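You operate a simulated robot arm through the tools that you are given. There is no shell and no other tool. Be economical: measure what you need, move in short steps, check, and stop when the job is done.

You are at the controls of a simulated robot arm. One attempt, no reset.

JOB
Tip out the pink mug, let the basin's dirty water go and stopper it again.
Fine: tip into the sink, mug on the counter beside the burners, stopper in only when the basin is empty, the other mug left alone.

It is judged by the outcome, as a careful person would: the job done as asked, and still so three seconds after it is handed in. It fails if anything else is knocked over, pushed out of place, dropped, spilled or broken. Lids that push on must go on centred and level and be pressed home; caps that screw on are set level and turned clockwise until they are tight.

ROBOT AND FRAMES
A 6-joint arm with a two-finger parallel gripper, fixed in place. Base frame: the origin is at the foot of the arm, x ahead of it, y to its left, z up. Readings come in m, rad, newtons and seconds.
With the tool pointing down near the work surface it reaches from about 0.18 to 0.74 m from the base axis. Its first joint turns from -2.897 to 2.897 rad. Payload 3.91 kg.
Tool frame: the origin (TCP) lies between the finger pads and is the grasp point; the fingertips stand 0.03 m ahead of it; z points along the fingers, y is the line along which they close. Largest opening 0.11 m; finger width 0.02, thickness 0.01; the body of the gripper, 0.048 by 0.112 m, starts 0.055 m behind the TCP.
Orientation is that of the tool frame in the base frame, as a unit quaternion [w, x, y, z]. With the fingers straight down and closing along the base's y, the tool's x points along the base's -x, its y along +y and its z along -z.

CONTROLS
- The arm moves only by the tool step_arm. Its argument "moves" is a list of rows, each a list of 7 numbers: the shift along the tool's x, y, z in m, then the turn, a rotation vector about the tool's x, y, z in rad, then the finger opening in m, from 0 to 0.11. In form: [[dx, dy, dz, rx, ry, rz, claw], ...]. A call has 1 to 10 rows; each row is the pose to reach, as a shift and turn from the pose commanded when the call began, along the tool's axes at that moment. Rows are played at 5 a second. More than 0.05 m and 0.15 rad between two rows, or a gripper value outside its range, and nothing of the call is played. A pose out of reach is approached as far as the arm can. The call stops where the force on the tool passes 40 N (or 10 N more than at its start, if that is more) or the arm is blocked; 0.2 s more then pass. The fingers move at their own pace (about 0.045 m/s each) and stop on an object; they squeeze with about 34 N. The grip force told is the motor's: it shows also when the fingers shut on nothing. Time passes only in rows, and 0.2 s behind the last, so rows that repeat a pose let the fingers close. The reply holds the time, the measured pose of the TCP, the force on the tool along the base axes, the opening and the grip force, in the units named above and with some noise.
- Cameras (640 x 400 px; columns grow to the right, rows downward): "scene" is fixed at [0.3981, 0.4999, 1.5061]; the picture's right is [-0.99, -0.14, 0.00], its down [-0.09, 0.64, -0.76] and it looks along [0.10, -0.76, -0.65] (base axes); focal length 347 px, centre (320, 200). "wrist" rides on the gripper at [0.071, 0.022, -0.107] in the tool frame; the picture's right is [-0.29, 0.96, 0.00], its down [-0.76, -0.23, -0.61] and it looks along [-0.58, -0.18, 0.79] (tool axes); focal length 243 px, centre (320, 200). There is no depth. A picture from a camera that has moved, and an enlarged one, comes with that camera's place and axes in the base frame and with its lens.
- snapshot(camera): a new picture of that camera. No time passes.
- raise_lower(by): slides the trunk up (or, below 0, down) by that many m; the arm rides with it, the base frame stays. It gives what a move gives, with no picture.
- close_up(camera, box): a new picture of the part [left, top, right, bottom] of that camera's present view, enlarged. No time passes.
- job_done(): hands the job in; it is judged then, once.

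Go step by step. Nothing tells you positions but the pictures and the camera data: compare them with the known pose of the tool, close in by small moves and look again before you grip or let go. The budget is 120 turns and 68 pictures, counting those below and the enlarged ones. Unless the task says otherwise, let go and move clear before handing in, and close with one line.

The tools are called after ">>>" by a JSON object that holds its "api" and its "payload". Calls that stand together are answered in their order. step_arm: Moves the arm, as the interface text tells. Its arguments: {"type":"object","properties":{"moves":{"type":"array","items":{"type":"array","items":{"type":"number"}}}},"required":["moves"]} The other tools are called the same way: raise_lower (by) slides the trunk up or down; snapshot (camera) takes a picture; close_up (camera, box) takes an enlarged picture of a part of a camera's view; job_done () hands the job in.

At the start:

```text
t: 0.0
tcp_pos: [0.3662, -0.2947, 1.075]
tcp_rot: [0.001, 0.001, 1.0, -0.001]
force: [-1.1, -0.7, 0.2]
gripper_width: 0.1099
finger_force: 0.0
trunk travel left (down, up): [-0.525, 0.065]
```

scene: 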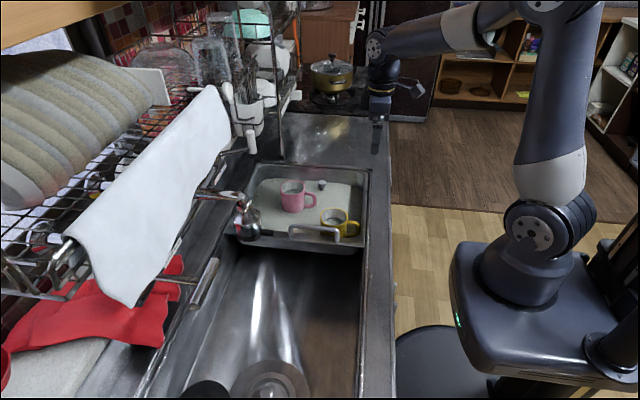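
wrist: 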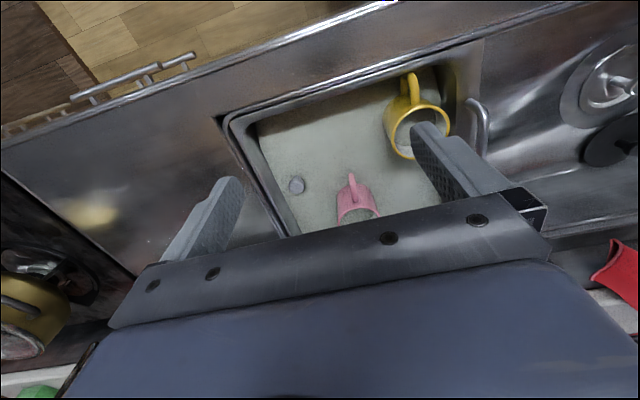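

I see a basin with a pink mug and a yellow mug in it, and a small grey knob that is probably the stopper. I'll zoom in first.

>>> {"api": "close_up", "payload": {"camera": "scene", "box": [220, 140, 400, 260]}}

>>> {"api": "close_up", "payload": {"camera": "scene", "box": [240, 40, 420, 160]}}

>>> {"api": "close_up", "payload": {"camera": "wrist", "box": [220, 60, 520, 250]}}

```text
3.33 times, centred on (310, 200) of scene
camera zoom: at [0.3981, 0.4999, 1.5061], right [-0.99, -0.14, 0.0], down [-0.09, 0.64, -0.76], along [0.1, -0.76, -0.65], focal length 1158 px, centre (353, 200)
```

zoom: 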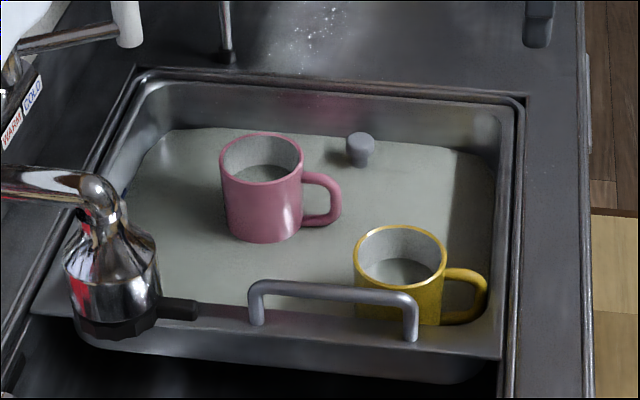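

```text
3.33 times, centred on (330, 100) of scene
camera zoom: at [0.3981, 0.4999, 1.5061], right [-0.99, -0.14, 0.0], down [-0.09, 0.64, -0.76], along [0.1, -0.76, -0.65], focal length 1158 px, centre (287, 533)
```

zoom: 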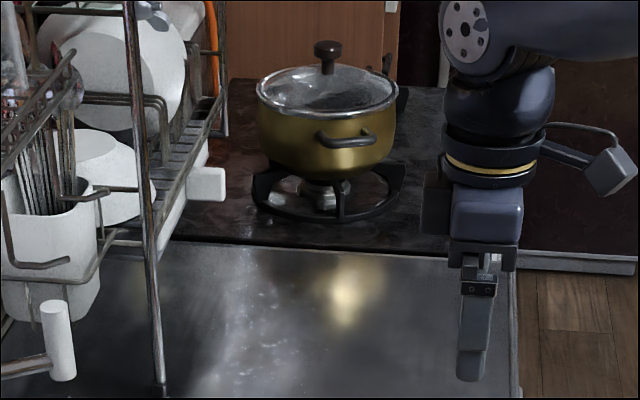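

```text
2.11 times, centred on (370, 155) of wrist
camera zoom: at [0.2952, -0.2727, 1.1819], right [0.29, 0.96, 0.0], down [0.76, -0.23, 0.61], along [0.58, -0.18, -0.79], focal length 511 px, centre (215, 295)
```

zoom: 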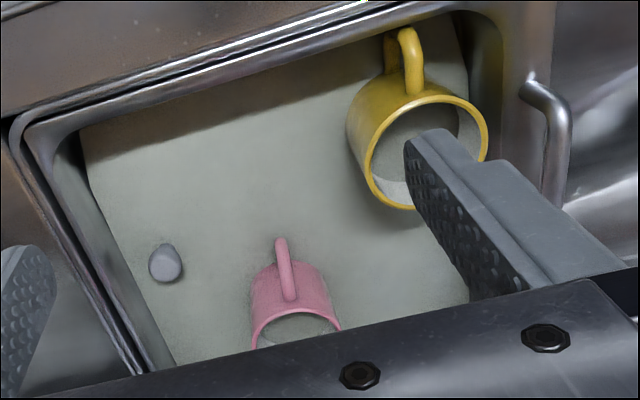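

The basin looks like a raised tray at x 0.36–0.72, y −0.40 to −0.07, with its rim near z 0.88. The pink mug is near (0.58, −0.29). Before moving I'll look at the sink in front and the tap.

>>> {"api": "close_up", "payload": {"camera": "scene", "box": [160, 180, 410, 400]}}

>>> {"api": "step_arm", "payload": {"moves": [[0.04, 0.04, 0, 0, 0, 0, 0.11], [0.08, 0.08, 0, 0, 0, 0, 0.11], [0.08, 0.12, 0, 0, 0, 0, 0.11], [0.08, 0.16, 0, 0, 0, 0, 0.11], [0.08, 0.2, 0, 0, 0, 0, 0.11]]}}

>>> {"api": "snapshot", "payload": {"camera": "wrist"}}

```text
1.82 times, centred on (285, 290) of scene
camera zoom: at [0.3981, 0.4999, 1.5061], right [-0.99, -0.14, 0.0], down [-0.09, 0.64, -0.76], along [0.1, -0.76, -0.65], focal length 632 px, centre (384, 36)
```

zoom: 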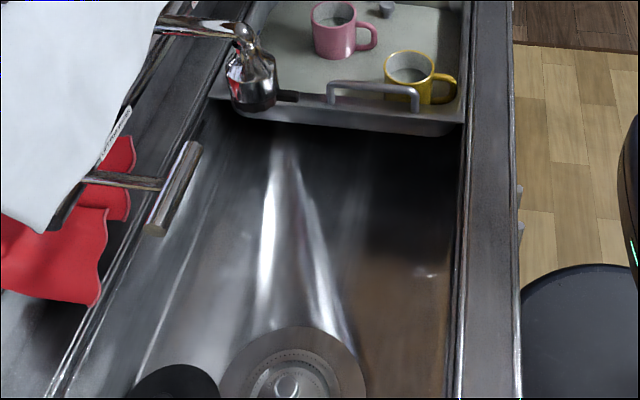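

```text
refused: row 1 steps farther than a row can; nothing moved
```

```text
61 pictures are left
camera wrist: at [0.2952, -0.2727, 1.1819], right [0.29, 0.96, 0.0], down [0.76, -0.23, 0.61], along [0.58, -0.18, -0.79], focal length 243 px, centre (320, 200)
```

wrist: 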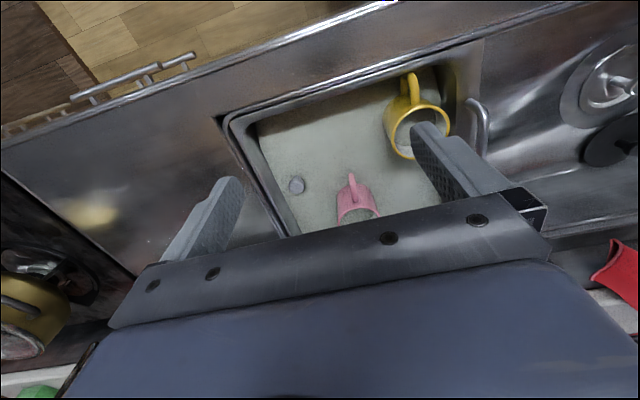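

It's one large sink with the basin hung in its far end, and the tap comes in from the +x side. I'll go over the open sink first to locate the tap with the wrist camera.

>>> {"api": "step_arm", "payload": {"moves": [[0.03, 0.03, 0, 0, 0, 0, 0.11], [0.06, 0.06, 0, 0, 0, 0, 0.11], [0.06, 0.1, 0, 0, 0, 0, 0.11], [0.06, 0.14, 0, 0, 0, 0, 0.11], [0.06, 0.18, 0, 0, 0, 0, 0.11], [0.06, 0.22, 0, 0, 0, 0, 0.11]]}}

>>> {"api": "snapshot", "payload": {"camera": "wrist"}}

```text
t: 1.4
tcp_pos: [0.3079, -0.0751, 1.079]
tcp_rot: [0.0, 0.001, 1.0, 0.0]
force: [0.5, 0.0, 0.5]
gripper_width: 0.1098
finger_force: 0.0
trunk travel left (down, up): [-0.525, 0.065]
```

```text
60 pictures are left
camera wrist: at [0.2367, -0.0548, 1.1833], right [0.29, 0.96, 0.0], down [0.76, -0.23, 0.61], along [0.58, -0.18, -0.79], focal length 243 px, centre (320, 200)
```

wrist: 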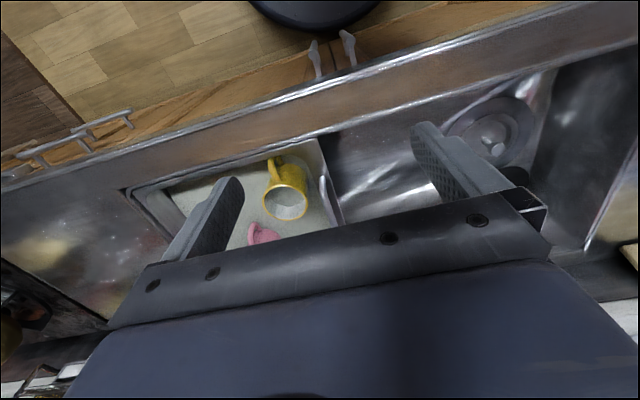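

The gripper body is hiding the tap. I'll tilt the tool outward, which also tests the pouring direction, and look.

>>> {"api": "step_arm", "payload": {"moves": [[0, 0.02, 0, 0, -0.14, 0, 0.11], [0, 0.04, 0, 0, -0.28, 0, 0.11], [0, 0.06, 0, 0, -0.42, 0, 0.11], [0, 0.08, 0, 0, -0.56, 0, 0.11], [0, 0.1, 0, 0, -0.7, 0, 0.11], [0, 0.12, 0, 0, -0.84, 0, 0.11]]}}

>>> {"api": "snapshot", "payload": {"camera": "wrist"}}

>>> {"api": "snapshot", "payload": {"camera": "scene"}}

```text
t: 2.8
tcp_pos: [0.309, 0.0465, 1.0767]
tcp_rot: [0.408, -0.002, 0.913, 0.0]
force: [-0.3, -0.7, 0.3]
gripper_width: 0.1099
finger_force: 0.1
trunk travel left (down, up): [-0.525, 0.065]
```

```text
59 pictures are left
camera wrist: at [0.1814, 0.0688, 1.0944], right [0.19, 0.96, 0.22], down [0.05, -0.23, 0.97], along [0.98, -0.17, -0.1], focal length 243 px, centre (320, 200)
```

wrist: 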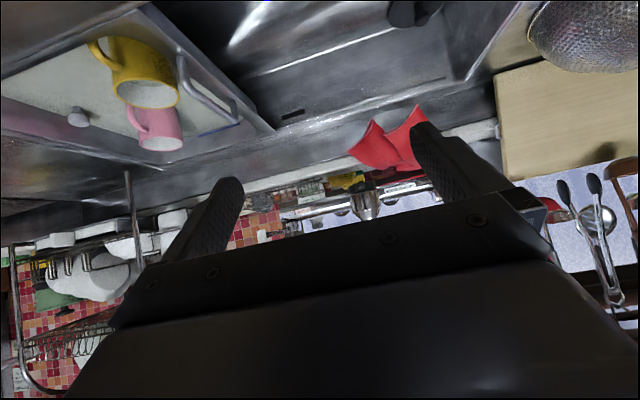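

```text
58 pictures are left
```

scene: 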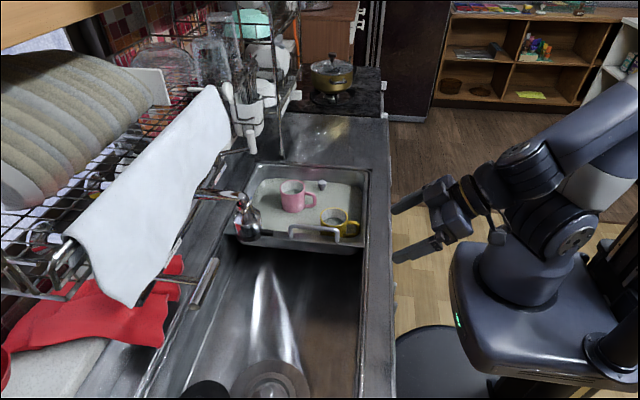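

The tilt works, and the tap head is near (0.58, 0.08, 1.09), so I'll pour around (0.45, 0.2), clear of it. Next I'll untilt, then go above the pink mug.

>>> {"api": "step_arm", "payload": {"moves": [[0, 0, 0, 0, 0.14, 0, 0.11], [0, 0, 0, 0, 0.28, 0, 0.11], [0, 0, 0, 0, 0.42, 0, 0.11], [0, 0, 0, 0, 0.56, 0, 0.11], [0, 0, 0, 0, 0.7, 0, 0.11], [0, 0, 0, 0, 0.84, 0, 0.11]]}}

>>> {"api": "step_arm", "payload": {"moves": [[0, -0.045, 0, 0, 0, 0, 0.11], [0, -0.09, 0, 0, 0, 0, 0.11], [0, -0.135, 0, 0, 0, 0, 0.11], [-0.03, -0.17, 0, 0, 0, 0, 0.11], [-0.06, -0.2, 0, 0, 0, 0, 0.11], [-0.09, -0.23, 0, 0, 0, 0, 0.11], [-0.12, -0.26, 0, 0, 0, 0, 0.11], [-0.15, -0.29, 0, 0, 0, 0, 0.11], [-0.18, -0.32, 0, 0, 0, 0, 0.11], [-0.2, -0.335, 0, 0, 0, 0, 0.11]]}}

>>> {"api": "snapshot", "payload": {"camera": "wrist"}}

>>> {"api": "close_up", "payload": {"camera": "scene", "box": [220, 110, 400, 260]}}

```text
t: 4.2
tcp_pos: [0.3063, 0.0449, 1.0739]
tcp_rot: [-0.002, 0.0, 1.0, 0.001]
force: [-0.6, 0.0, 0.2]
gripper_width: 0.11
finger_force: 0.1
trunk travel left (down, up): [-0.525, 0.065]
```

```text
t: 6.4
tcp_pos: [0.5059, -0.2899, 1.0757]
tcp_rot: [-0.001, 0.001, 1.0, 0.0]
force: [-0.4, -0.4, 0.5]
gripper_width: 0.11
finger_force: 0.2
trunk travel left (down, up): [-0.525, 0.065]
```

```text
57 pictures are left
camera wrist: at [0.4359, -0.2686, 1.1819], right [0.29, 0.96, 0.0], down [0.76, -0.23, 0.61], along [0.58, -0.18, -0.79], focal length 243 px, centre (320, 200)
```

wrist: 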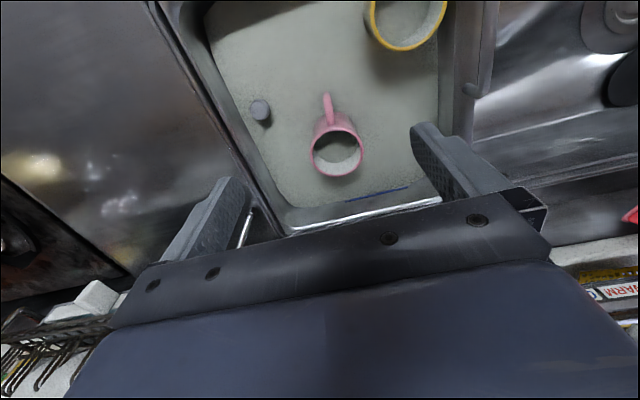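

```text
2.67 times, centred on (310, 185) of scene
camera zoom: at [0.3981, 0.4999, 1.5061], right [-0.99, -0.14, 0.0], down [-0.09, 0.64, -0.76], along [0.1, -0.76, -0.65], focal length 926 px, centre (347, 240)
```

zoom: 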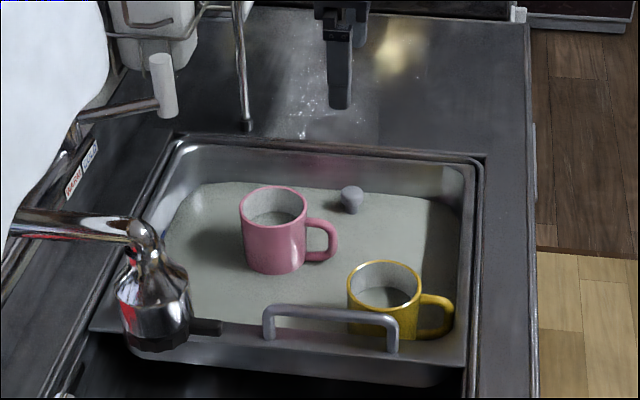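

The pink mug's rim centre comes out at (0.586, −0.290), the rim is near z 0.87, and the handle points to −x. I'll line up and come partway down.

>>> {"api": "step_arm", "payload": {"moves": [[-0.04, 0, 0, 0, 0, 0, 0.11], [-0.08, 0, 0, 0, 0, 0, 0.11], [-0.08, 0, 0.04, 0, 0, 0, 0.11], [-0.08, 0, 0.08, 0, 0, 0, 0.11], [-0.08, 0, 0.12, 0, 0, 0, 0.11], [-0.08, 0, 0.155, 0, 0, 0, 0.11]]}}

>>> {"api": "snapshot", "payload": {"camera": "wrist"}}

>>> {"api": "close_up", "payload": {"camera": "scene", "box": [220, 110, 400, 260]}}

```text
t: 7.8
tcp_pos: [0.5883, -0.289, 0.9193]
tcp_rot: [0.0, 0.001, 1.0, -0.001]
force: [0.7, 0.5, -0.1]
gripper_width: 0.1099
finger_force: 0.0
trunk travel left (down, up): [-0.525, 0.065]
```

```text
55 pictures are left
camera wrist: at [0.5165, -0.2672, 1.0242], right [0.29, 0.96, 0.0], down [0.76, -0.23, 0.61], along [0.58, -0.18, -0.79], focal length 243 px, centre (320, 200)
```

wrist: 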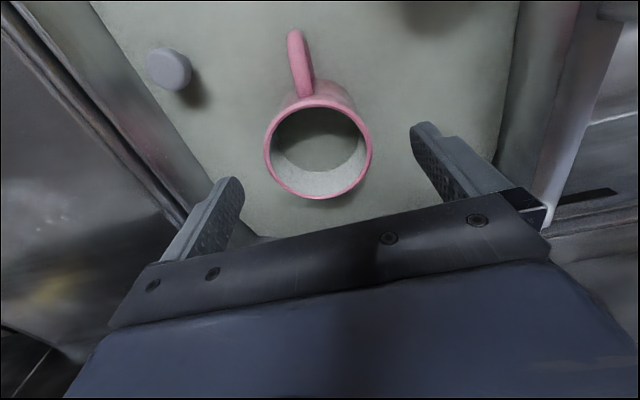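

```text
2.67 times, centred on (310, 185) of scene
camera zoom: at [0.3981, 0.4999, 1.5061], right [-0.99, -0.14, 0.0], down [-0.09, 0.64, -0.76], along [0.1, -0.76, -0.65], focal length 926 px, centre (347, 240)
```

zoom: 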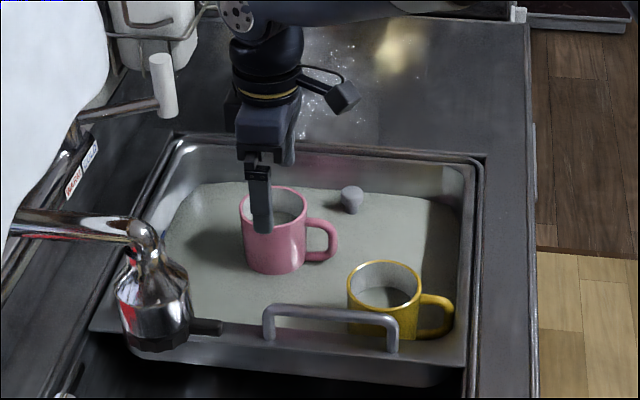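

The mug is centred between the fingers, so I'll go down to z 0.833 and close.

>>> {"api": "step_arm", "payload": {"moves": [[0, -0.001, 0.03, 0, 0, 0, 0.11], [0, -0.001, 0.06, 0, 0, 0, 0.11], [0, -0.001, 0.086, 0, 0, 0, 0.11], [0, -0.001, 0.086, 0, 0, 0, 0.09], [0, -0.001, 0.086, 0, 0, 0, 0.07], [0, -0.001, 0.086, 0, 0, 0, 0.06], [0, -0.001, 0.086, 0, 0, 0, 0.06]]}}

>>> {"api": "close_up", "payload": {"camera": "scene", "box": [220, 110, 400, 260]}}

```text
t: 9.4
tcp_pos: [0.5846, -0.2929, 0.8344]
tcp_rot: [0.0, 0.002, 1.0, -0.001]
force: [-0.3, 1.6, -0.7]
gripper_width: 0.0669
finger_force: 33.7
trunk travel left (down, up): [-0.525, 0.065]
```

```text
2.67 times, centred on (310, 185) of scene
camera zoom: at [0.3981, 0.4999, 1.5061], right [-0.99, -0.14, 0.0], down [-0.09, 0.64, -0.76], along [0.1, -0.76, -0.65], focal length 926 px, centre (347, 240)
```

zoom: 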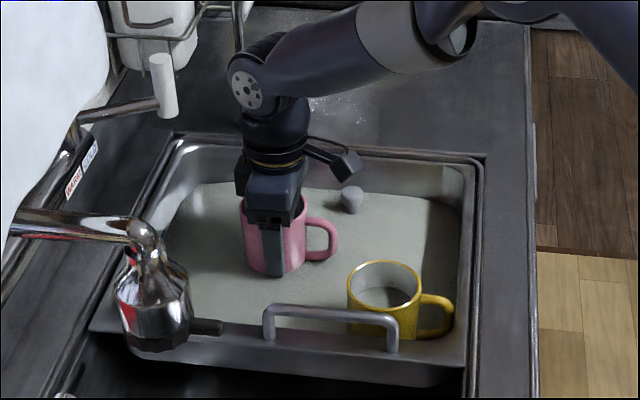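

The mug is gripped at 0.067 m opening and 34 N. I'll lift it slowly.

>>> {"api": "step_arm", "payload": {"moves": [[0, 0, -0.015, 0, 0, 0, 0.055], [0, 0, -0.035, 0, 0, 0, 0.055], [0, 0, -0.06, 0, 0, 0, 0.055], [0, 0, -0.085, 0, 0, 0, 0.055], [0, 0, -0.11, 0, 0, 0, 0.055], [0, 0, -0.135, 0, 0, 0, 0.055], [0, 0, -0.16, 0, 0, 0, 0.055], [0, 0, -0.18, 0, 0, 0, 0.055]]}}

>>> {"api": "snapshot", "payload": {"camera": "scene"}}

```text
t: 11.2
tcp_pos: [0.5863, -0.2904, 1.0134]
tcp_rot: [0.0, 0.002, 1.0, 0.0]
force: [0.8, 0.5, -4.8]
gripper_width: 0.0665
finger_force: 33.9
trunk travel left (down, up): [-0.525, 0.065]
```

```text
52 pictures are left
```

scene: 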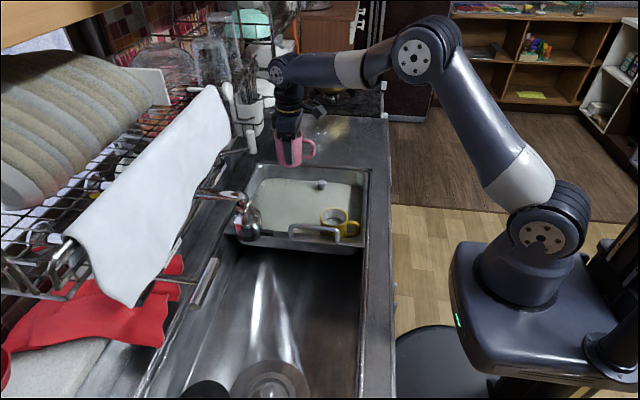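

The mug is clear. I'll carry it upright and smoothly back and to the left, in front of the tap, over the open sink.

>>> {"api": "step_arm", "payload": {"moves": [[0.02, 0.01, 0, 0, 0, 0, 0.055], [0.045, 0.025, 0, 0, 0, 0, 0.055], [0.07, 0.045, 0, 0, 0, 0, 0.055], [0.095, 0.07, 0, 0, 0, 0, 0.055], [0.12, 0.095, 0, 0, 0, 0, 0.055], [0.145, 0.12, 0, 0, 0, 0, 0.055], [0.16, 0.15, 0, 0, 0, 0, 0.055], [0.17, 0.185, 0, 0, 0, 0, 0.055], [0.17, 0.22, 0, 0, 0, 0, 0.055], [0.17, 0.25, 0, 0, 0, 0, 0.055]]}}

>>> {"api": "step_arm", "payload": {"moves": [[0, 0.03, 0, 0, 0, 0, 0.055], [0, 0.065, 0, 0, 0, 0, 0.055], [0, 0.1, 0, 0, 0, 0, 0.055], [0, 0.135, 0, 0, 0, 0, 0.055], [0, 0.17, 0, 0, 0, 0, 0.055], [0, 0.205, 0, 0, 0, 0, 0.055], [0, 0.23, 0, 0, 0, 0, 0.055], [0, 0.24, 0, 0, 0, 0, 0.055]]}}

>>> {"api": "snapshot", "payload": {"camera": "scene"}}

>>> {"api": "snapshot", "payload": {"camera": "wrist"}}

```text
t: 13.4
tcp_pos: [0.4171, -0.042, 1.0146]
tcp_rot: [0.0, 0.002, 1.0, 0.0]
force: [1.2, 0.5, -3.6]
gripper_width: 0.067
finger_force: 34.8
trunk travel left (down, up): [-0.525, 0.065]
```

```text
t: 15.2
tcp_pos: [0.4155, 0.1992, 1.0153]
tcp_rot: [-0.001, 0.001, 1.0, -0.001]
force: [-0.5, 0.4, -4.0]
gripper_width: 0.0666
finger_force: 33.9
trunk travel left (down, up): [-0.525, 0.065]
```

```text
51 pictures are left
```

scene: 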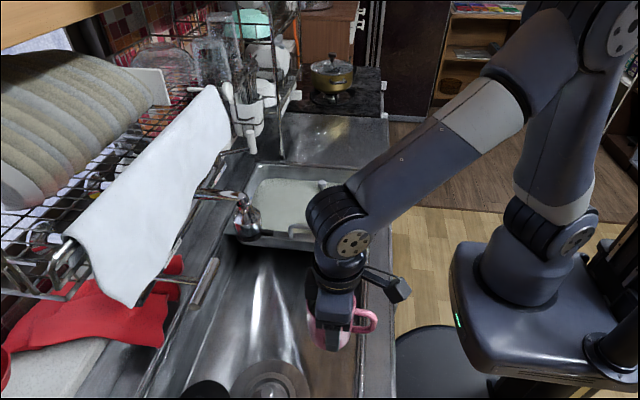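

```text
50 pictures are left
camera wrist: at [0.3458, 0.2217, 1.1215], right [0.29, 0.96, 0.0], down [0.76, -0.23, 0.61], along [0.58, -0.18, -0.79], focal length 243 px, centre (320, 200)
```

wrist: 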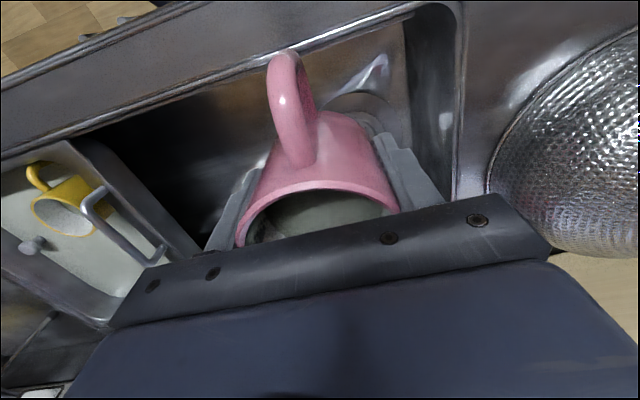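

I'm over the open sink. I'll shift in and up a little, then tilt in stages.

>>> {"api": "step_arm", "payload": {"moves": [[-0.025, 0, -0.015, 0, 0, 0, 0.055], [-0.05, 0, -0.03, 0, 0, 0, 0.055], [-0.075, 0, -0.045, 0, 0, 0, 0.055], [-0.1, 0, -0.055, 0, 0, 0, 0.055], [-0.11, 0, -0.06, 0, 0, 0, 0.055], [-0.11, 0, -0.06, 0, -0.1, 0, 0.055], [-0.11, 0, -0.06, 0, -0.2, 0, 0.055], [-0.11, 0, -0.06, 0, -0.3, 0, 0.055], [-0.11, 0, -0.06, 0, -0.4, 0, 0.055], [-0.11, 0, -0.06, 0, -0.5, 0, 0.055]]}}

>>> {"api": "step_arm", "payload": {"moves": [[0, 0, 0, 0, -0.1, 0, 0.055], [0, 0, 0, 0, -0.2, 0, 0.055], [0, 0, 0, 0, -0.3, 0, 0.055], [0, 0, 0, 0, -0.4, 0, 0.055], [0, 0, 0, 0, -0.5, 0, 0.055], [0, 0, 0, 0, -0.6, 0, 0.055], [0, 0, 0, 0, -0.7, 0, 0.055]]}}

>>> {"api": "snapshot", "payload": {"camera": "scene"}}

>>> {"api": "snapshot", "payload": {"camera": "wrist"}}

```text
t: 17.4
tcp_pos: [0.5291, 0.1989, 1.0739]
tcp_rot: [0.247, 0.001, 0.969, 0.0]
force: [0.3, -0.6, -4.4]
gripper_width: 0.0662
finger_force: 34.0
trunk travel left (down, up): [-0.525, 0.065]
```

```text
t: 19.0
tcp_pos: [0.5269, 0.2007, 1.0756]
tcp_rot: [0.565, 0.001, 0.825, -0.001]
force: [-0.1, 0.7, -2.9]
gripper_width: 0.0662
finger_force: 33.9
trunk travel left (down, up): [-0.525, 0.065]
```

```text
49 pictures are left
```

scene: 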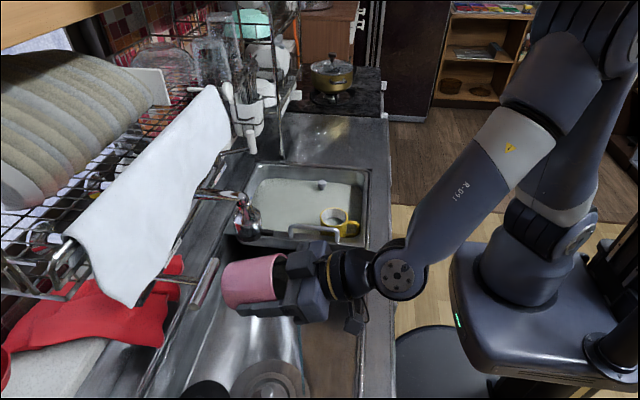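

```text
48 pictures are left
camera wrist: at [0.4012, 0.2227, 1.0463], right [0.11, 0.96, 0.27], down [-0.29, -0.23, 0.93], along [0.95, -0.18, 0.26], focal length 243 px, centre (320, 200)
```

wrist: 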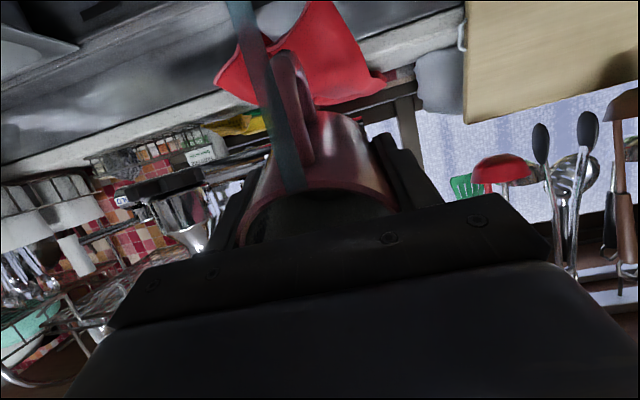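

The water is streaming down into the sink. I'll tilt further and hold so it empties.

>>> {"api": "step_arm", "payload": {"moves": [[0, 0, 0, 0, -0.1, 0, 0.055], [0, 0, 0, 0, -0.2, 0, 0.055], [0, 0, 0, 0, -0.3, 0, 0.055], [0, 0, 0, 0, -0.4, 0, 0.055], [0, 0, 0, 0, -0.5, 0, 0.055], [0, 0, 0, 0, -0.6, 0, 0.055], [0, 0, 0, 0, -0.7, 0, 0.055], [0, 0, 0, 0, -0.8, 0, 0.055], [0, 0, 0, 0, -0.8, 0, 0.055], [0, 0, 0, 0, -0.8, 0, 0.055]]}}

>>> {"api": "step_arm", "payload": {"moves": [[0, 0, 0, 0, 0, 0, 0.055], [0, 0, 0, 0, 0, 0, 0.055], [0, 0, 0, 0, 0, 0, 0.055], [0, 0, 0, 0, 0, 0, 0.055], [0, 0, 0, 0, 0, 0, 0.055], [0, 0, 0, 0, 0, 0, 0.055]]}}

>>> {"api": "snapshot", "payload": {"camera": "scene"}}

>>> {"api": "snapshot", "payload": {"camera": "wrist"}}

```text
t: 21.2
tcp_pos: [0.5259, 0.1985, 1.0747]
tcp_rot: [0.841, 0.0, 0.54, 0.0]
force: [-1.1, 0.6, -1.7]
gripper_width: 0.0661
finger_force: 34.2
trunk travel left (down, up): [-0.525, 0.065]
```

```text
t: 22.6
tcp_pos: [0.5271, 0.1977, 1.0747]
tcp_rot: [0.842, 0.0, 0.54, -0.001]
force: [-1.4, 0.2, -1.5]
gripper_width: 0.0657
finger_force: 34.2
trunk travel left (down, up): [-0.525, 0.065]
```

```text
47 pictures are left
```

scene: 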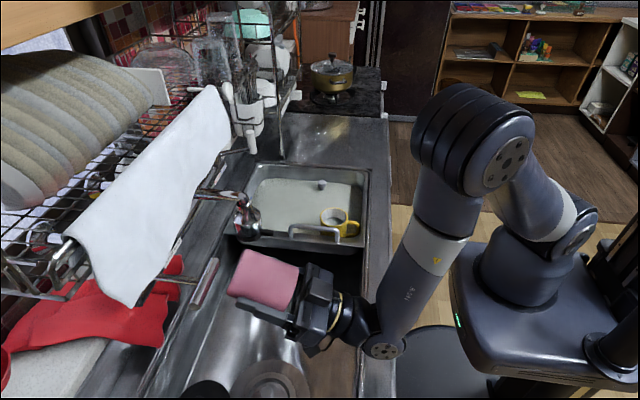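

```text
46 pictures are left
camera wrist: at [0.4597, 0.2207, 0.9638], right [-0.12, 0.96, 0.26], down [-0.87, -0.23, 0.44], along [0.48, -0.18, 0.86], focal length 243 px, centre (320, 200)
```

wrist: 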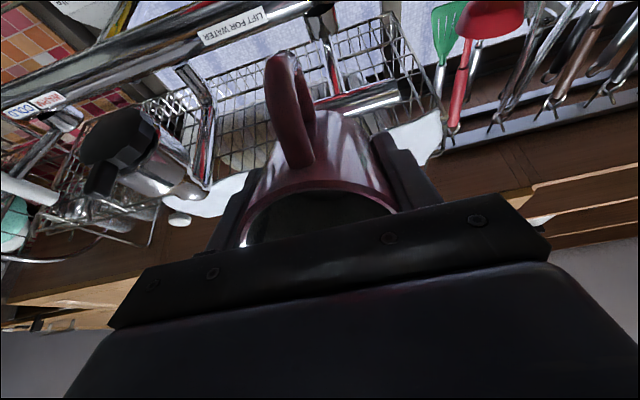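

The stream has stopped and the force shows only the mug's own weight. I'll bring it upright again and look inside.

>>> {"api": "step_arm", "payload": {"moves": [[0, 0, 0, 0, 0.14, 0, 0.055], [0, 0, 0, 0, 0.28, 0, 0.055], [0, 0, 0, 0, 0.42, 0, 0.055], [0, 0, 0, 0, 0.56, 0, 0.055], [0, 0, 0, 0, 0.7, 0, 0.055], [0, 0, 0, 0, 0.84, 0, 0.055], [0, 0, 0, 0, 0.98, 0, 0.055], [0, 0, 0, 0, 1.12, 0, 0.055], [0, 0, 0, 0, 1.26, 0, 0.055], [0, 0, 0, 0, 1.4, 0, 0.055]]}}

>>> {"api": "step_arm", "payload": {"moves": [[0, 0, 0, 0, 0.14, 0, 0.055], [0, 0, 0, 0, 0.28, 0, 0.055], [0, 0, 0, 0, 0.42, 0, 0.055], [0, 0, 0, 0, 0.56, 0, 0.055], [0, 0, 0, 0, 0.6, 0, 0.055]]}}

>>> {"api": "snapshot", "payload": {"camera": "wrist"}}

```text
t: 24.8
tcp_pos: [0.5267, 0.2003, 1.0744]
tcp_rot: [0.295, 0.001, 0.955, 0.0]
force: [0.2, -0.2, -1.7]
gripper_width: 0.0655
finger_force: 34.2
trunk travel left (down, up): [-0.525, 0.065]
```

```text
t: 26.0
tcp_pos: [0.5262, 0.2003, 1.0739]
tcp_rot: [-0.001, 0.001, 1.0, 0.001]
force: [0.1, 0.4, -2.2]
gripper_width: 0.0655
finger_force: 33.4
trunk travel left (down, up): [-0.525, 0.065]
```

```text
45 pictures are left
camera wrist: at [0.456, 0.2213, 1.1804], right [0.29, 0.96, 0.0], down [0.76, -0.23, 0.61], along [0.58, -0.18, -0.79], focal length 243 px, centre (320, 200)
```

wrist: 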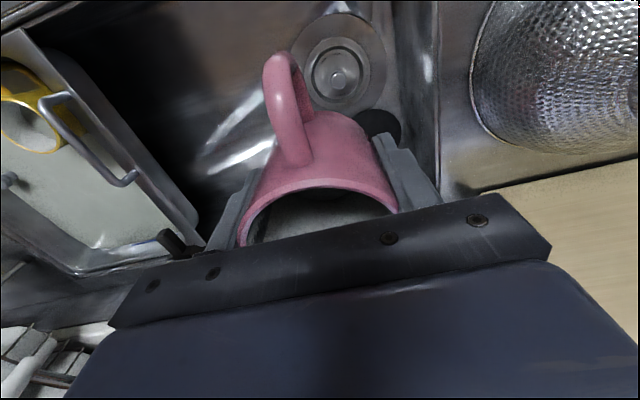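

The mug looks empty. I'll back away from the tap and carry it over to the counter next to the burners, around (0.42, −0.54).

>>> {"api": "step_arm", "payload": {"moves": [[0.04, 0, 0, 0, 0, 0, 0.055], [0.08, 0, 0, 0, 0, 0, 0.055], [0.11, -0.02, 0, 0, 0, 0, 0.055], [0.11, -0.065, 0, 0, 0, 0, 0.055], [0.11, -0.11, 0, 0, 0, 0, 0.055], [0.11, -0.155, 0, 0, 0, 0, 0.055], [0.11, -0.2, 0, 0, 0, 0, 0.055], [0.11, -0.245, 0, 0, 0, 0, 0.055], [0.11, -0.29, 0, 0, 0, 0, 0.055], [0.11, -0.335, 0, 0, 0, 0, 0.055]]}}

>>> {"api": "step_arm", "payload": {"moves": [[0, -0.045, 0, 0, 0, 0, 0.055], [0, -0.09, 0, 0, 0, 0, 0.055], [0, -0.135, 0, 0, 0, 0, 0.055], [0, -0.18, 0, 0, 0, 0, 0.055], [0, -0.225, 0, 0, 0, 0, 0.055], [0, -0.27, 0, 0, 0, 0, 0.055], [0, -0.315, 0, 0, 0, 0, 0.055], [0, -0.36, 0, 0, 0, 0, 0.055], [0, -0.405, 0, 0, 0, 0, 0.055]]}}

>>> {"api": "snapshot", "payload": {"camera": "scene"}}

>>> {"api": "snapshot", "payload": {"camera": "wrist"}}

```text
t: 28.2
tcp_pos: [0.418, -0.1338, 1.0731]
tcp_rot: [0.0, -0.001, 1.0, 0.0]
force: [0.5, -0.7, -1.0]
gripper_width: 0.0655
finger_force: 34.0
trunk travel left (down, up): [-0.525, 0.065]
```

```text
t: 30.2
tcp_pos: [0.4122, -0.5399, 1.0731]
tcp_rot: [-0.001, 0.001, 1.0, 0.0]
force: [0.4, 0.2, -2.3]
gripper_width: 0.0654
finger_force: 33.6
trunk travel left (down, up): [-0.525, 0.065]
```

```text
44 pictures are left
```

scene: 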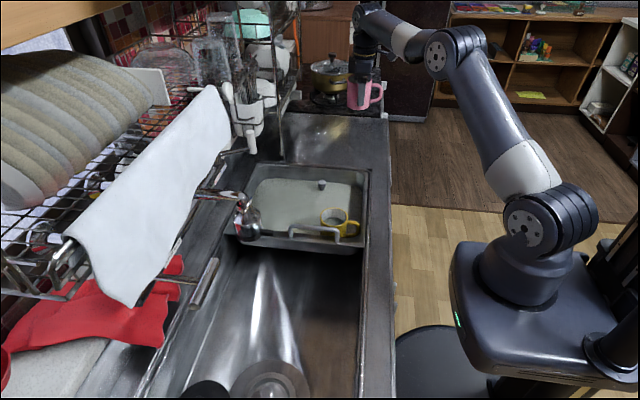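

```text
43 pictures are left
camera wrist: at [0.3423, -0.5192, 1.1796], right [0.29, 0.96, 0.0], down [0.76, -0.23, 0.61], along [0.58, -0.18, -0.8], focal length 243 px, centre (320, 200)
```

wrist: 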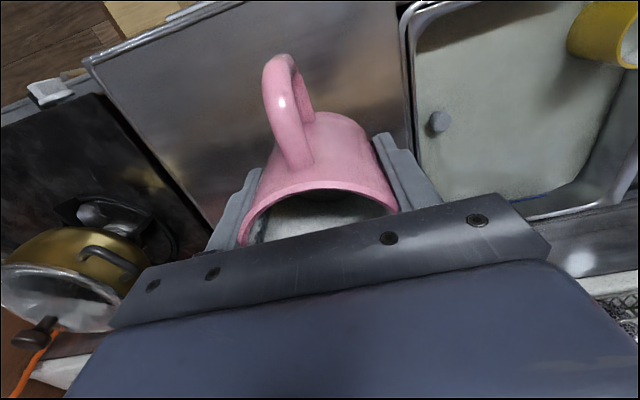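

The counter strip runs from about y −0.44 to −0.79. I'll centre on (0.40, −0.57) and go down until it's just above the surface.

>>> {"api": "step_arm", "payload": {"moves": [[0.01, -0.032, 0, 0, 0, 0, 0.055], [0.01, -0.032, 0.04, 0, 0, 0, 0.055], [0.01, -0.032, 0.08, 0, 0, 0, 0.055], [0.01, -0.032, 0.11, 0, 0, 0, 0.055], [0.01, -0.032, 0.13, 0, 0, 0, 0.055]]}}

>>> {"api": "close_up", "payload": {"camera": "scene", "box": [290, 50, 440, 150]}}

```text
t: 31.4
tcp_pos: [0.4086, -0.5745, 0.9409]
tcp_rot: [0.0, 0.001, 1.0, 0.0]
force: [0.7, -0.2, -1.9]
gripper_width: 0.0652
finger_force: 34.0
trunk travel left (down, up): [-0.525, 0.065]
```

```text
4.00 times, centred on (365, 100) of scene
camera zoom: at [0.3981, 0.4999, 1.5061], right [-0.99, -0.14, 0.0], down [-0.09, 0.64, -0.76], along [0.1, -0.76, -0.65], focal length 1389 px, centre (140, 600)
```

zoom: 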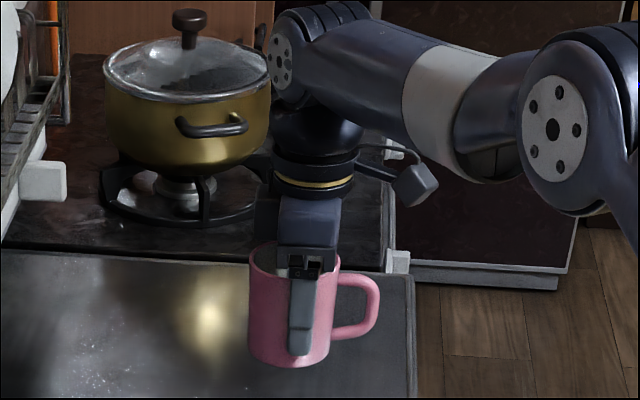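

The mug is just above the counter and well inside its edges. I'll go down in small steps until I see contact in the force.

>>> {"api": "step_arm", "payload": {"moves": [[0, 0, 0.005, 0, 0, 0, 0.055], [0, 0, 0.01, 0, 0, 0, 0.055], [0, 0, 0.014, 0, 0, 0, 0.055]]}}

```text
t: 32.2
tcp_pos: [0.4058, -0.5746, 0.9293]
tcp_rot: [0.0, 0.001, 1.0, 0.0]
force: [0.1, -0.5, -2.5]
gripper_width: 0.0652
finger_force: 34.2
trunk travel left (down, up): [-0.525, 0.065]
```

>>> {"api": "step_arm", "payload": {"moves": [[0, 0, 0.004, 0, 0, 0, 0.055], [0, 0, 0.008, 0, 0, 0, 0.055], [0, 0, 0.01, 0, 0, 0, 0.055]]}}

>>> {"api": "close_up", "payload": {"camera": "scene", "box": [320, 80, 410, 140]}}

```text
t: 33.0
tcp_pos: [0.4057, -0.5741, 0.92]
tcp_rot: [0.0, 0.001, 1.0, 0.0]
force: [0.0, 0.2, -1.9]
gripper_width: 0.0654
finger_force: 34.3
trunk travel left (down, up): [-0.525, 0.065]
```

```text
6.67 times, centred on (365, 110) of scene
camera zoom: at [0.3981, 0.4999, 1.5061], right [-0.99, -0.14, 0.0], down [-0.09, 0.64, -0.76], along [0.1, -0.76, -0.65], focal length 2316 px, centre (20, 800)
```

zoom: 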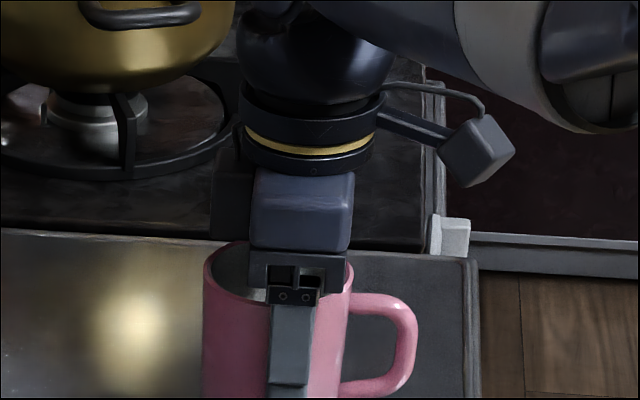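

>>> {"api": "step_arm", "payload": {"moves": [[0, 0, 0.003, 0, 0, 0, 0.055], [0, 0, 0.006, 0, 0, 0, 0.055], [0, 0, 0.009, 0, 0, 0, 0.055]]}}

```text
t: 33.8
tcp_pos: [0.4054, -0.5738, 0.9112]
tcp_rot: [0.001, 0.001, 1.0, 0.0]
force: [0.1, -0.2, -2.5]
gripper_width: 0.0651
finger_force: 34.0
trunk travel left (down, up): [-0.525, 0.065]
```

>>> {"api": "step_arm", "payload": {"moves": [[0, 0, 0.002, 0, 0, 0, 0.055], [0, 0, 0.004, 0, 0, 0, 0.055], [0, 0, 0.006, 0, 0, 0, 0.055]]}}

>>> {"api": "close_up", "payload": {"camera": "scene", "box": [310, 90, 430, 170]}}

```text
t: 34.6
tcp_pos: [0.4065, -0.5732, 0.9084]
tcp_rot: [0.001, 0.001, 1.0, -0.003]
force: [0.3, -0.9, 14.6]
gripper_width: 0.0652
finger_force: 34.4
trunk travel left (down, up): [-0.525, 0.065]
```

```text
5.00 times, centred on (370, 130) of scene
camera zoom: at [0.3981, 0.4999, 1.5061], right [-0.99, -0.14, 0.0], down [-0.09, 0.64, -0.76], along [0.1, -0.76, -0.65], focal length 1737 px, centre (70, 550)
```

zoom: 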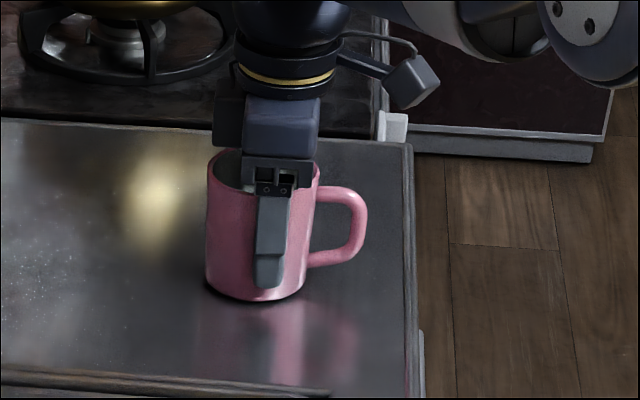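

The mug is resting on the counter. I'll ease the pressure off, open the fingers, and lift straight up.

>>> {"api": "step_arm", "payload": {"moves": [[0, 0, -0.003, 0, 0, 0, 0.055], [0, 0, -0.003, 0, 0, 0, 0.075], [0, 0, -0.003, 0, 0, 0, 0.09], [0, 0, -0.003, 0, 0, 0, 0.105], [0, 0, -0.003, 0, 0, 0, 0.11], [0, 0, -0.003, 0, 0, 0, 0.11], [0, 0, -0.003, 0, 0, 0, 0.11]]}}

>>> {"api": "snapshot", "payload": {"camera": "wrist"}}

```text
t: 36.2
tcp_pos: [0.4056, -0.5741, 0.9078]
tcp_rot: [0.0, 0.001, 1.0, 0.0]
force: [-0.6, 0.0, 0.0]
gripper_width: 0.11
finger_force: 0.0
trunk travel left (down, up): [-0.525, 0.065]
```

```text
39 pictures are left
camera wrist: at [0.3349, -0.5513, 1.0145], right [0.29, 0.96, 0.0], down [0.76, -0.23, 0.61], along [0.58, -0.18, -0.79], focal length 243 px, centre (320, 200)
```

wrist: 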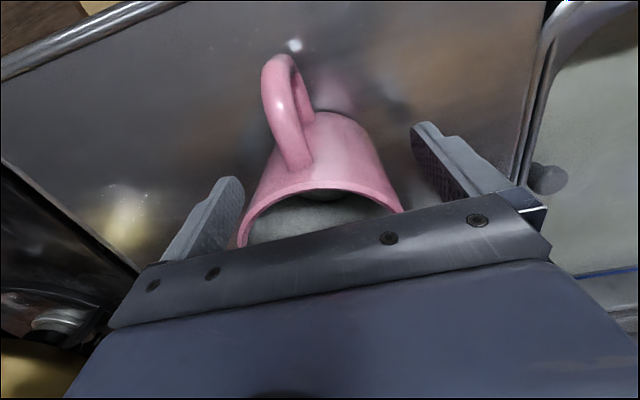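

The mug is standing free and empty. I'll lift straight up, then turn the gripper 90° while moving over to the stopper.

>>> {"api": "step_arm", "payload": {"moves": [[0, 0, -0.03, 0, 0, 0, 0.11], [0, 0, -0.07, 0, 0, 0, 0.11], [0, 0, -0.11, 0, 0, 0, 0.11], [0, 0, -0.15, 0, 0, 0, 0.11]]}}

>>> {"api": "step_arm", "payload": {"moves": [[-0.01, 0.02, 0, 0, 0, 0.14, 0.11], [-0.02, 0.04, 0, 0, 0, 0.28, 0.1], [-0.03, 0.06, 0, 0, 0, 0.42, 0.09], [-0.04, 0.08, 0, 0, 0, 0.56, 0.08], [-0.05, 0.1, 0, 0, 0, 0.7, 0.07], [-0.06, 0.12, 0, 0, 0, 0.84, 0.06], [-0.07, 0.14, 0, 0, 0, 0.98, 0.06], [-0.08, 0.16, 0, 0, 0, 1.12, 0.06], [-0.09, 0.18, 0, 0, 0, 1.26, 0.06], [-0.1, 0.19, 0, 0, 0, 1.4, 0.06]]}}

>>> {"api": "step_arm", "payload": {"moves": [[0, 0, 0.02, 0, 0, 0.14, 0.06], [0, 0, 0.05, 0, 0, 0.171, 0.06]]}}

>>> {"api": "snapshot", "payload": {"camera": "wrist"}}

>>> {"api": "snapshot", "payload": {"camera": "scene"}}

```text
t: 37.2
tcp_pos: [0.405, -0.5739, 1.0598]
tcp_rot: [0.0, 0.001, 1.0, 0.0]
force: [-0.2, -0.3, 0.3]
gripper_width: 0.1098
finger_force: 0.0
trunk travel left (down, up): [-0.525, 0.065]
```

```text
t: 39.4
tcp_pos: [0.5067, -0.3814, 1.0563]
tcp_rot: [0.0, 0.646, 0.763, 0.0]
force: [0.5, -0.3, -0.2]
gripper_width: 0.0598
finger_force: 0.0
trunk travel left (down, up): [-0.525, 0.065]
```

```text
t: 40.0
tcp_pos: [0.5087, -0.3834, 1.0087]
tcp_rot: [0.0, 0.708, 0.706, 0.0]
force: [0.5, -0.1, 0.1]
gripper_width: 0.0599
finger_force: 0.0
trunk travel left (down, up): [-0.525, 0.065]
```

```text
38 pictures are left
camera wrist: at [0.5297, -0.3122, 1.1146], right [0.96, -0.29, 0.0], down [-0.23, -0.76, 0.61], along [-0.18, -0.58, -0.79], focal length 243 px, centre (320, 200)
```

wrist: 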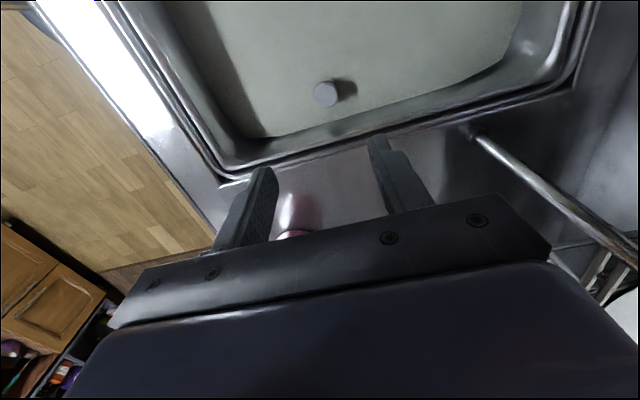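

```text
37 pictures are left
```

scene: 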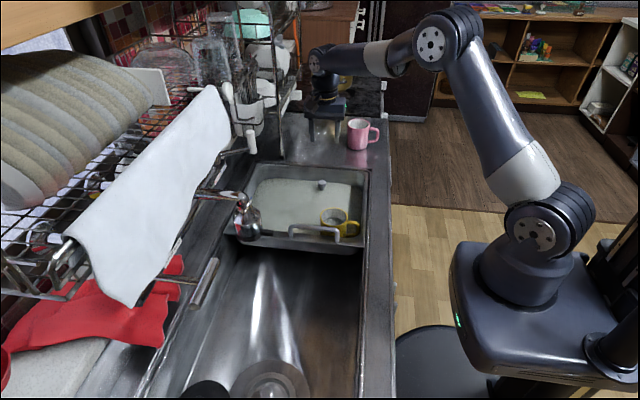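

The knob is near (0.514, −0.381), top about z 0.83, and the basin wall is about 5 cm behind it. I'll adjust, come down and check again.

>>> {"api": "step_arm", "payload": {"moves": [[0.002, 0.005, 0.03, 0, 0, 0, 0.06], [0.002, 0.005, 0.07, 0, 0, 0, 0.06], [0.002, 0.005, 0.11, 0, 0, 0, 0.06], [0.002, 0.005, 0.128, 0, 0, 0, 0.06]]}}

>>> {"api": "snapshot", "payload": {"camera": "wrist"}}

>>> {"api": "close_up", "payload": {"camera": "scene", "box": [260, 130, 380, 210]}}

```text
t: 41.0
tcp_pos: [0.5082, -0.3816, 0.8807]
tcp_rot: [0.001, 0.708, 0.706, 0.0]
force: [-0.7, 0.4, -0.7]
gripper_width: 0.0601
finger_force: 0.1
trunk travel left (down, up): [-0.525, 0.065]
```

```text
36 pictures are left
camera wrist: at [0.5308, -0.3103, 0.9868], right [0.96, -0.29, 0.0], down [-0.23, -0.76, 0.61], along [-0.18, -0.58, -0.79], focal length 243 px, centre (320, 200)
```

wrist: 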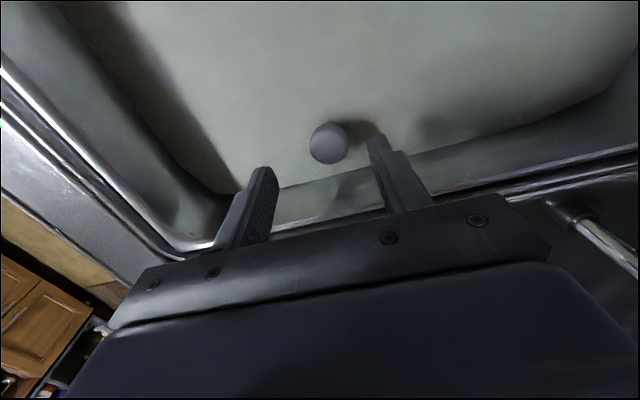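

```text
5.00 times, centred on (320, 170) of scene
camera zoom: at [0.3981, 0.4999, 1.5061], right [-0.99, -0.14, 0.0], down [-0.09, 0.64, -0.76], along [0.1, -0.76, -0.65], focal length 1737 px, centre (320, 350)
```

zoom: 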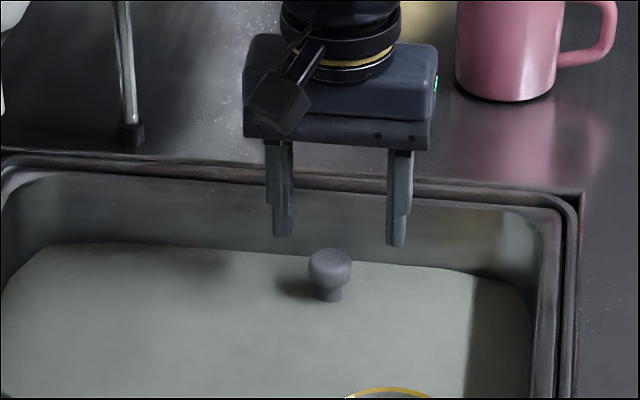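

The knob is about 6 mm towards tool +y. I'll correct that, go down to z 0.822 and close on it.

>>> {"api": "step_arm", "payload": {"moves": [[0.001, 0.006, 0.0, 0, 0, 0, 0.06], [0.001, 0.006, 0.03, 0, 0, 0, 0.06], [0.001, 0.006, 0.058, 0, 0, 0, 0.06], [0.001, 0.006, 0.058, 0, 0, 0, 0.06]]}}

>>> {"api": "close_up", "payload": {"camera": "scene", "box": [260, 130, 380, 210]}}

>>> {"api": "snapshot", "payload": {"camera": "wrist"}}

```text
t: 42.0
tcp_pos: [0.5155, -0.3817, 0.8253]
tcp_rot: [0.0, 0.708, 0.706, 0.0]
force: [-0.8, -0.2, -0.2]
gripper_width: 0.0601
finger_force: 0.0
trunk travel left (down, up): [-0.525, 0.065]
```

```text
5.00 times, centred on (320, 170) of scene
camera zoom: at [0.3981, 0.4999, 1.5061], right [-0.99, -0.14, 0.0], down [-0.09, 0.64, -0.76], along [0.1, -0.76, -0.65], focal length 1737 px, centre (320, 350)
```

zoom: 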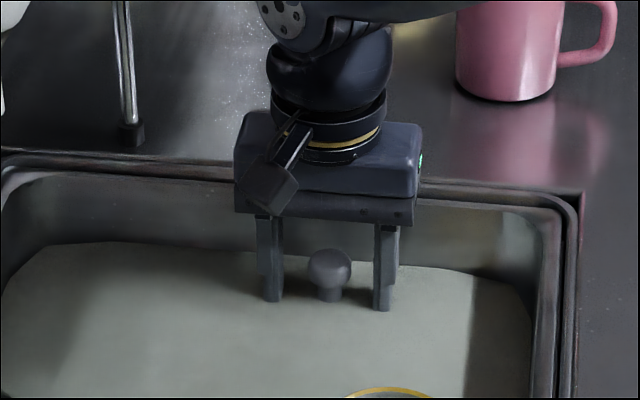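

```text
33 pictures are left
camera wrist: at [0.5379, -0.3104, 0.9311], right [0.96, -0.29, 0.0], down [-0.23, -0.76, 0.61], along [-0.18, -0.58, -0.79], focal length 243 px, centre (320, 200)
```

wrist: 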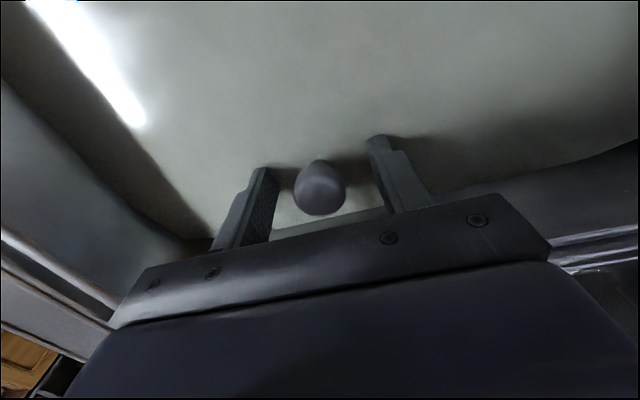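

The knob is centred between the fingers, so I'll close on it.

>>> {"api": "step_arm", "payload": {"moves": [[0, 0, 0, 0, 0, 0, 0.04], [0, 0, 0, 0, 0, 0, 0.025], [0, 0, 0, 0, 0, 0, 0.015], [0, 0, 0, 0, 0, 0, 0.015]]}}

>>> {"api": "close_up", "payload": {"camera": "scene", "box": [260, 130, 380, 210]}}

```text
t: 43.0
tcp_pos: [0.5144, -0.3814, 0.8247]
tcp_rot: [0.0, 0.707, 0.707, 0.0]
force: [-4.5, -0.4, 0.1]
gripper_width: 0.0255
finger_force: 34.0
trunk travel left (down, up): [-0.525, 0.065]
```

```text
5.00 times, centred on (320, 170) of scene
camera zoom: at [0.3981, 0.4999, 1.5061], right [-0.99, -0.14, 0.0], down [-0.09, 0.64, -0.76], along [0.1, -0.76, -0.65], focal length 1737 px, centre (320, 350)
```

zoom: 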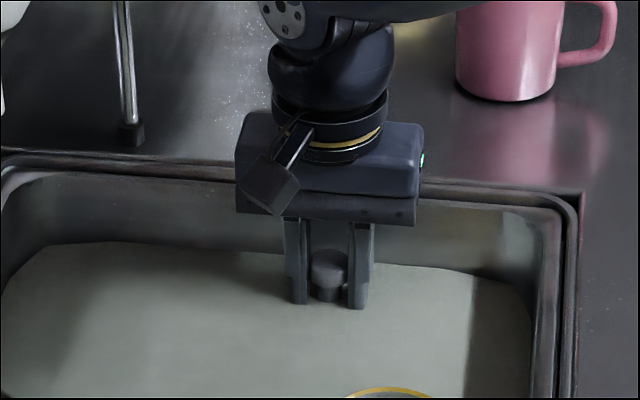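

I have the knob at 0.0255 m opening. I'll pull the stopper straight up.

>>> {"api": "step_arm", "payload": {"moves": [[0, 0, -0.006, 0, 0, 0, 0.015], [0, 0, -0.012, 0, 0, 0, 0.015], [0, 0, -0.02, 0, 0, 0, 0.015], [0, 0, -0.035, 0, 0, 0, 0.015], [0, 0, -0.05, 0, 0, 0, 0.015], [0, 0, -0.07, 0, 0, 0, 0.015], [0, 0, -0.09, 0, 0, 0, 0.015], [0, 0, -0.1, 0, 0, 0, 0.015]]}}

>>> {"api": "close_up", "payload": {"camera": "scene", "box": [230, 110, 400, 250]}}

```text
t: 44.8
tcp_pos: [0.5161, -0.3793, 0.9223]
tcp_rot: [-0.001, 0.708, 0.706, 0.001]
force: [0.5, 0.4, -0.7]
gripper_width: 0.0258
finger_force: 34.3
trunk travel left (down, up): [-0.525, 0.065]
```

```text
2.86 times, centred on (315, 180) of scene
camera zoom: at [0.3981, 0.4999, 1.5061], right [-0.99, -0.14, 0.0], down [-0.09, 0.64, -0.76], along [0.1, -0.76, -0.65], focal length 992 px, centre (334, 257)
```

zoom: 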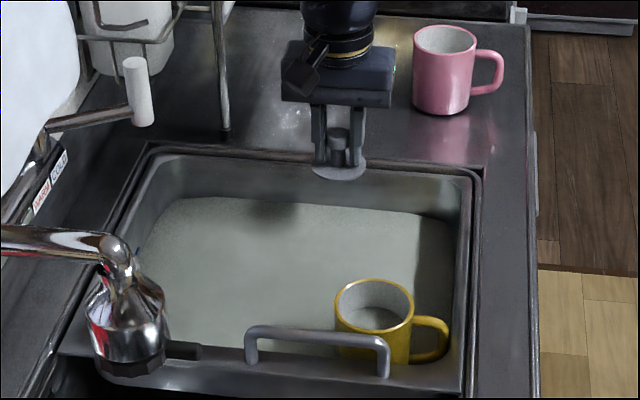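

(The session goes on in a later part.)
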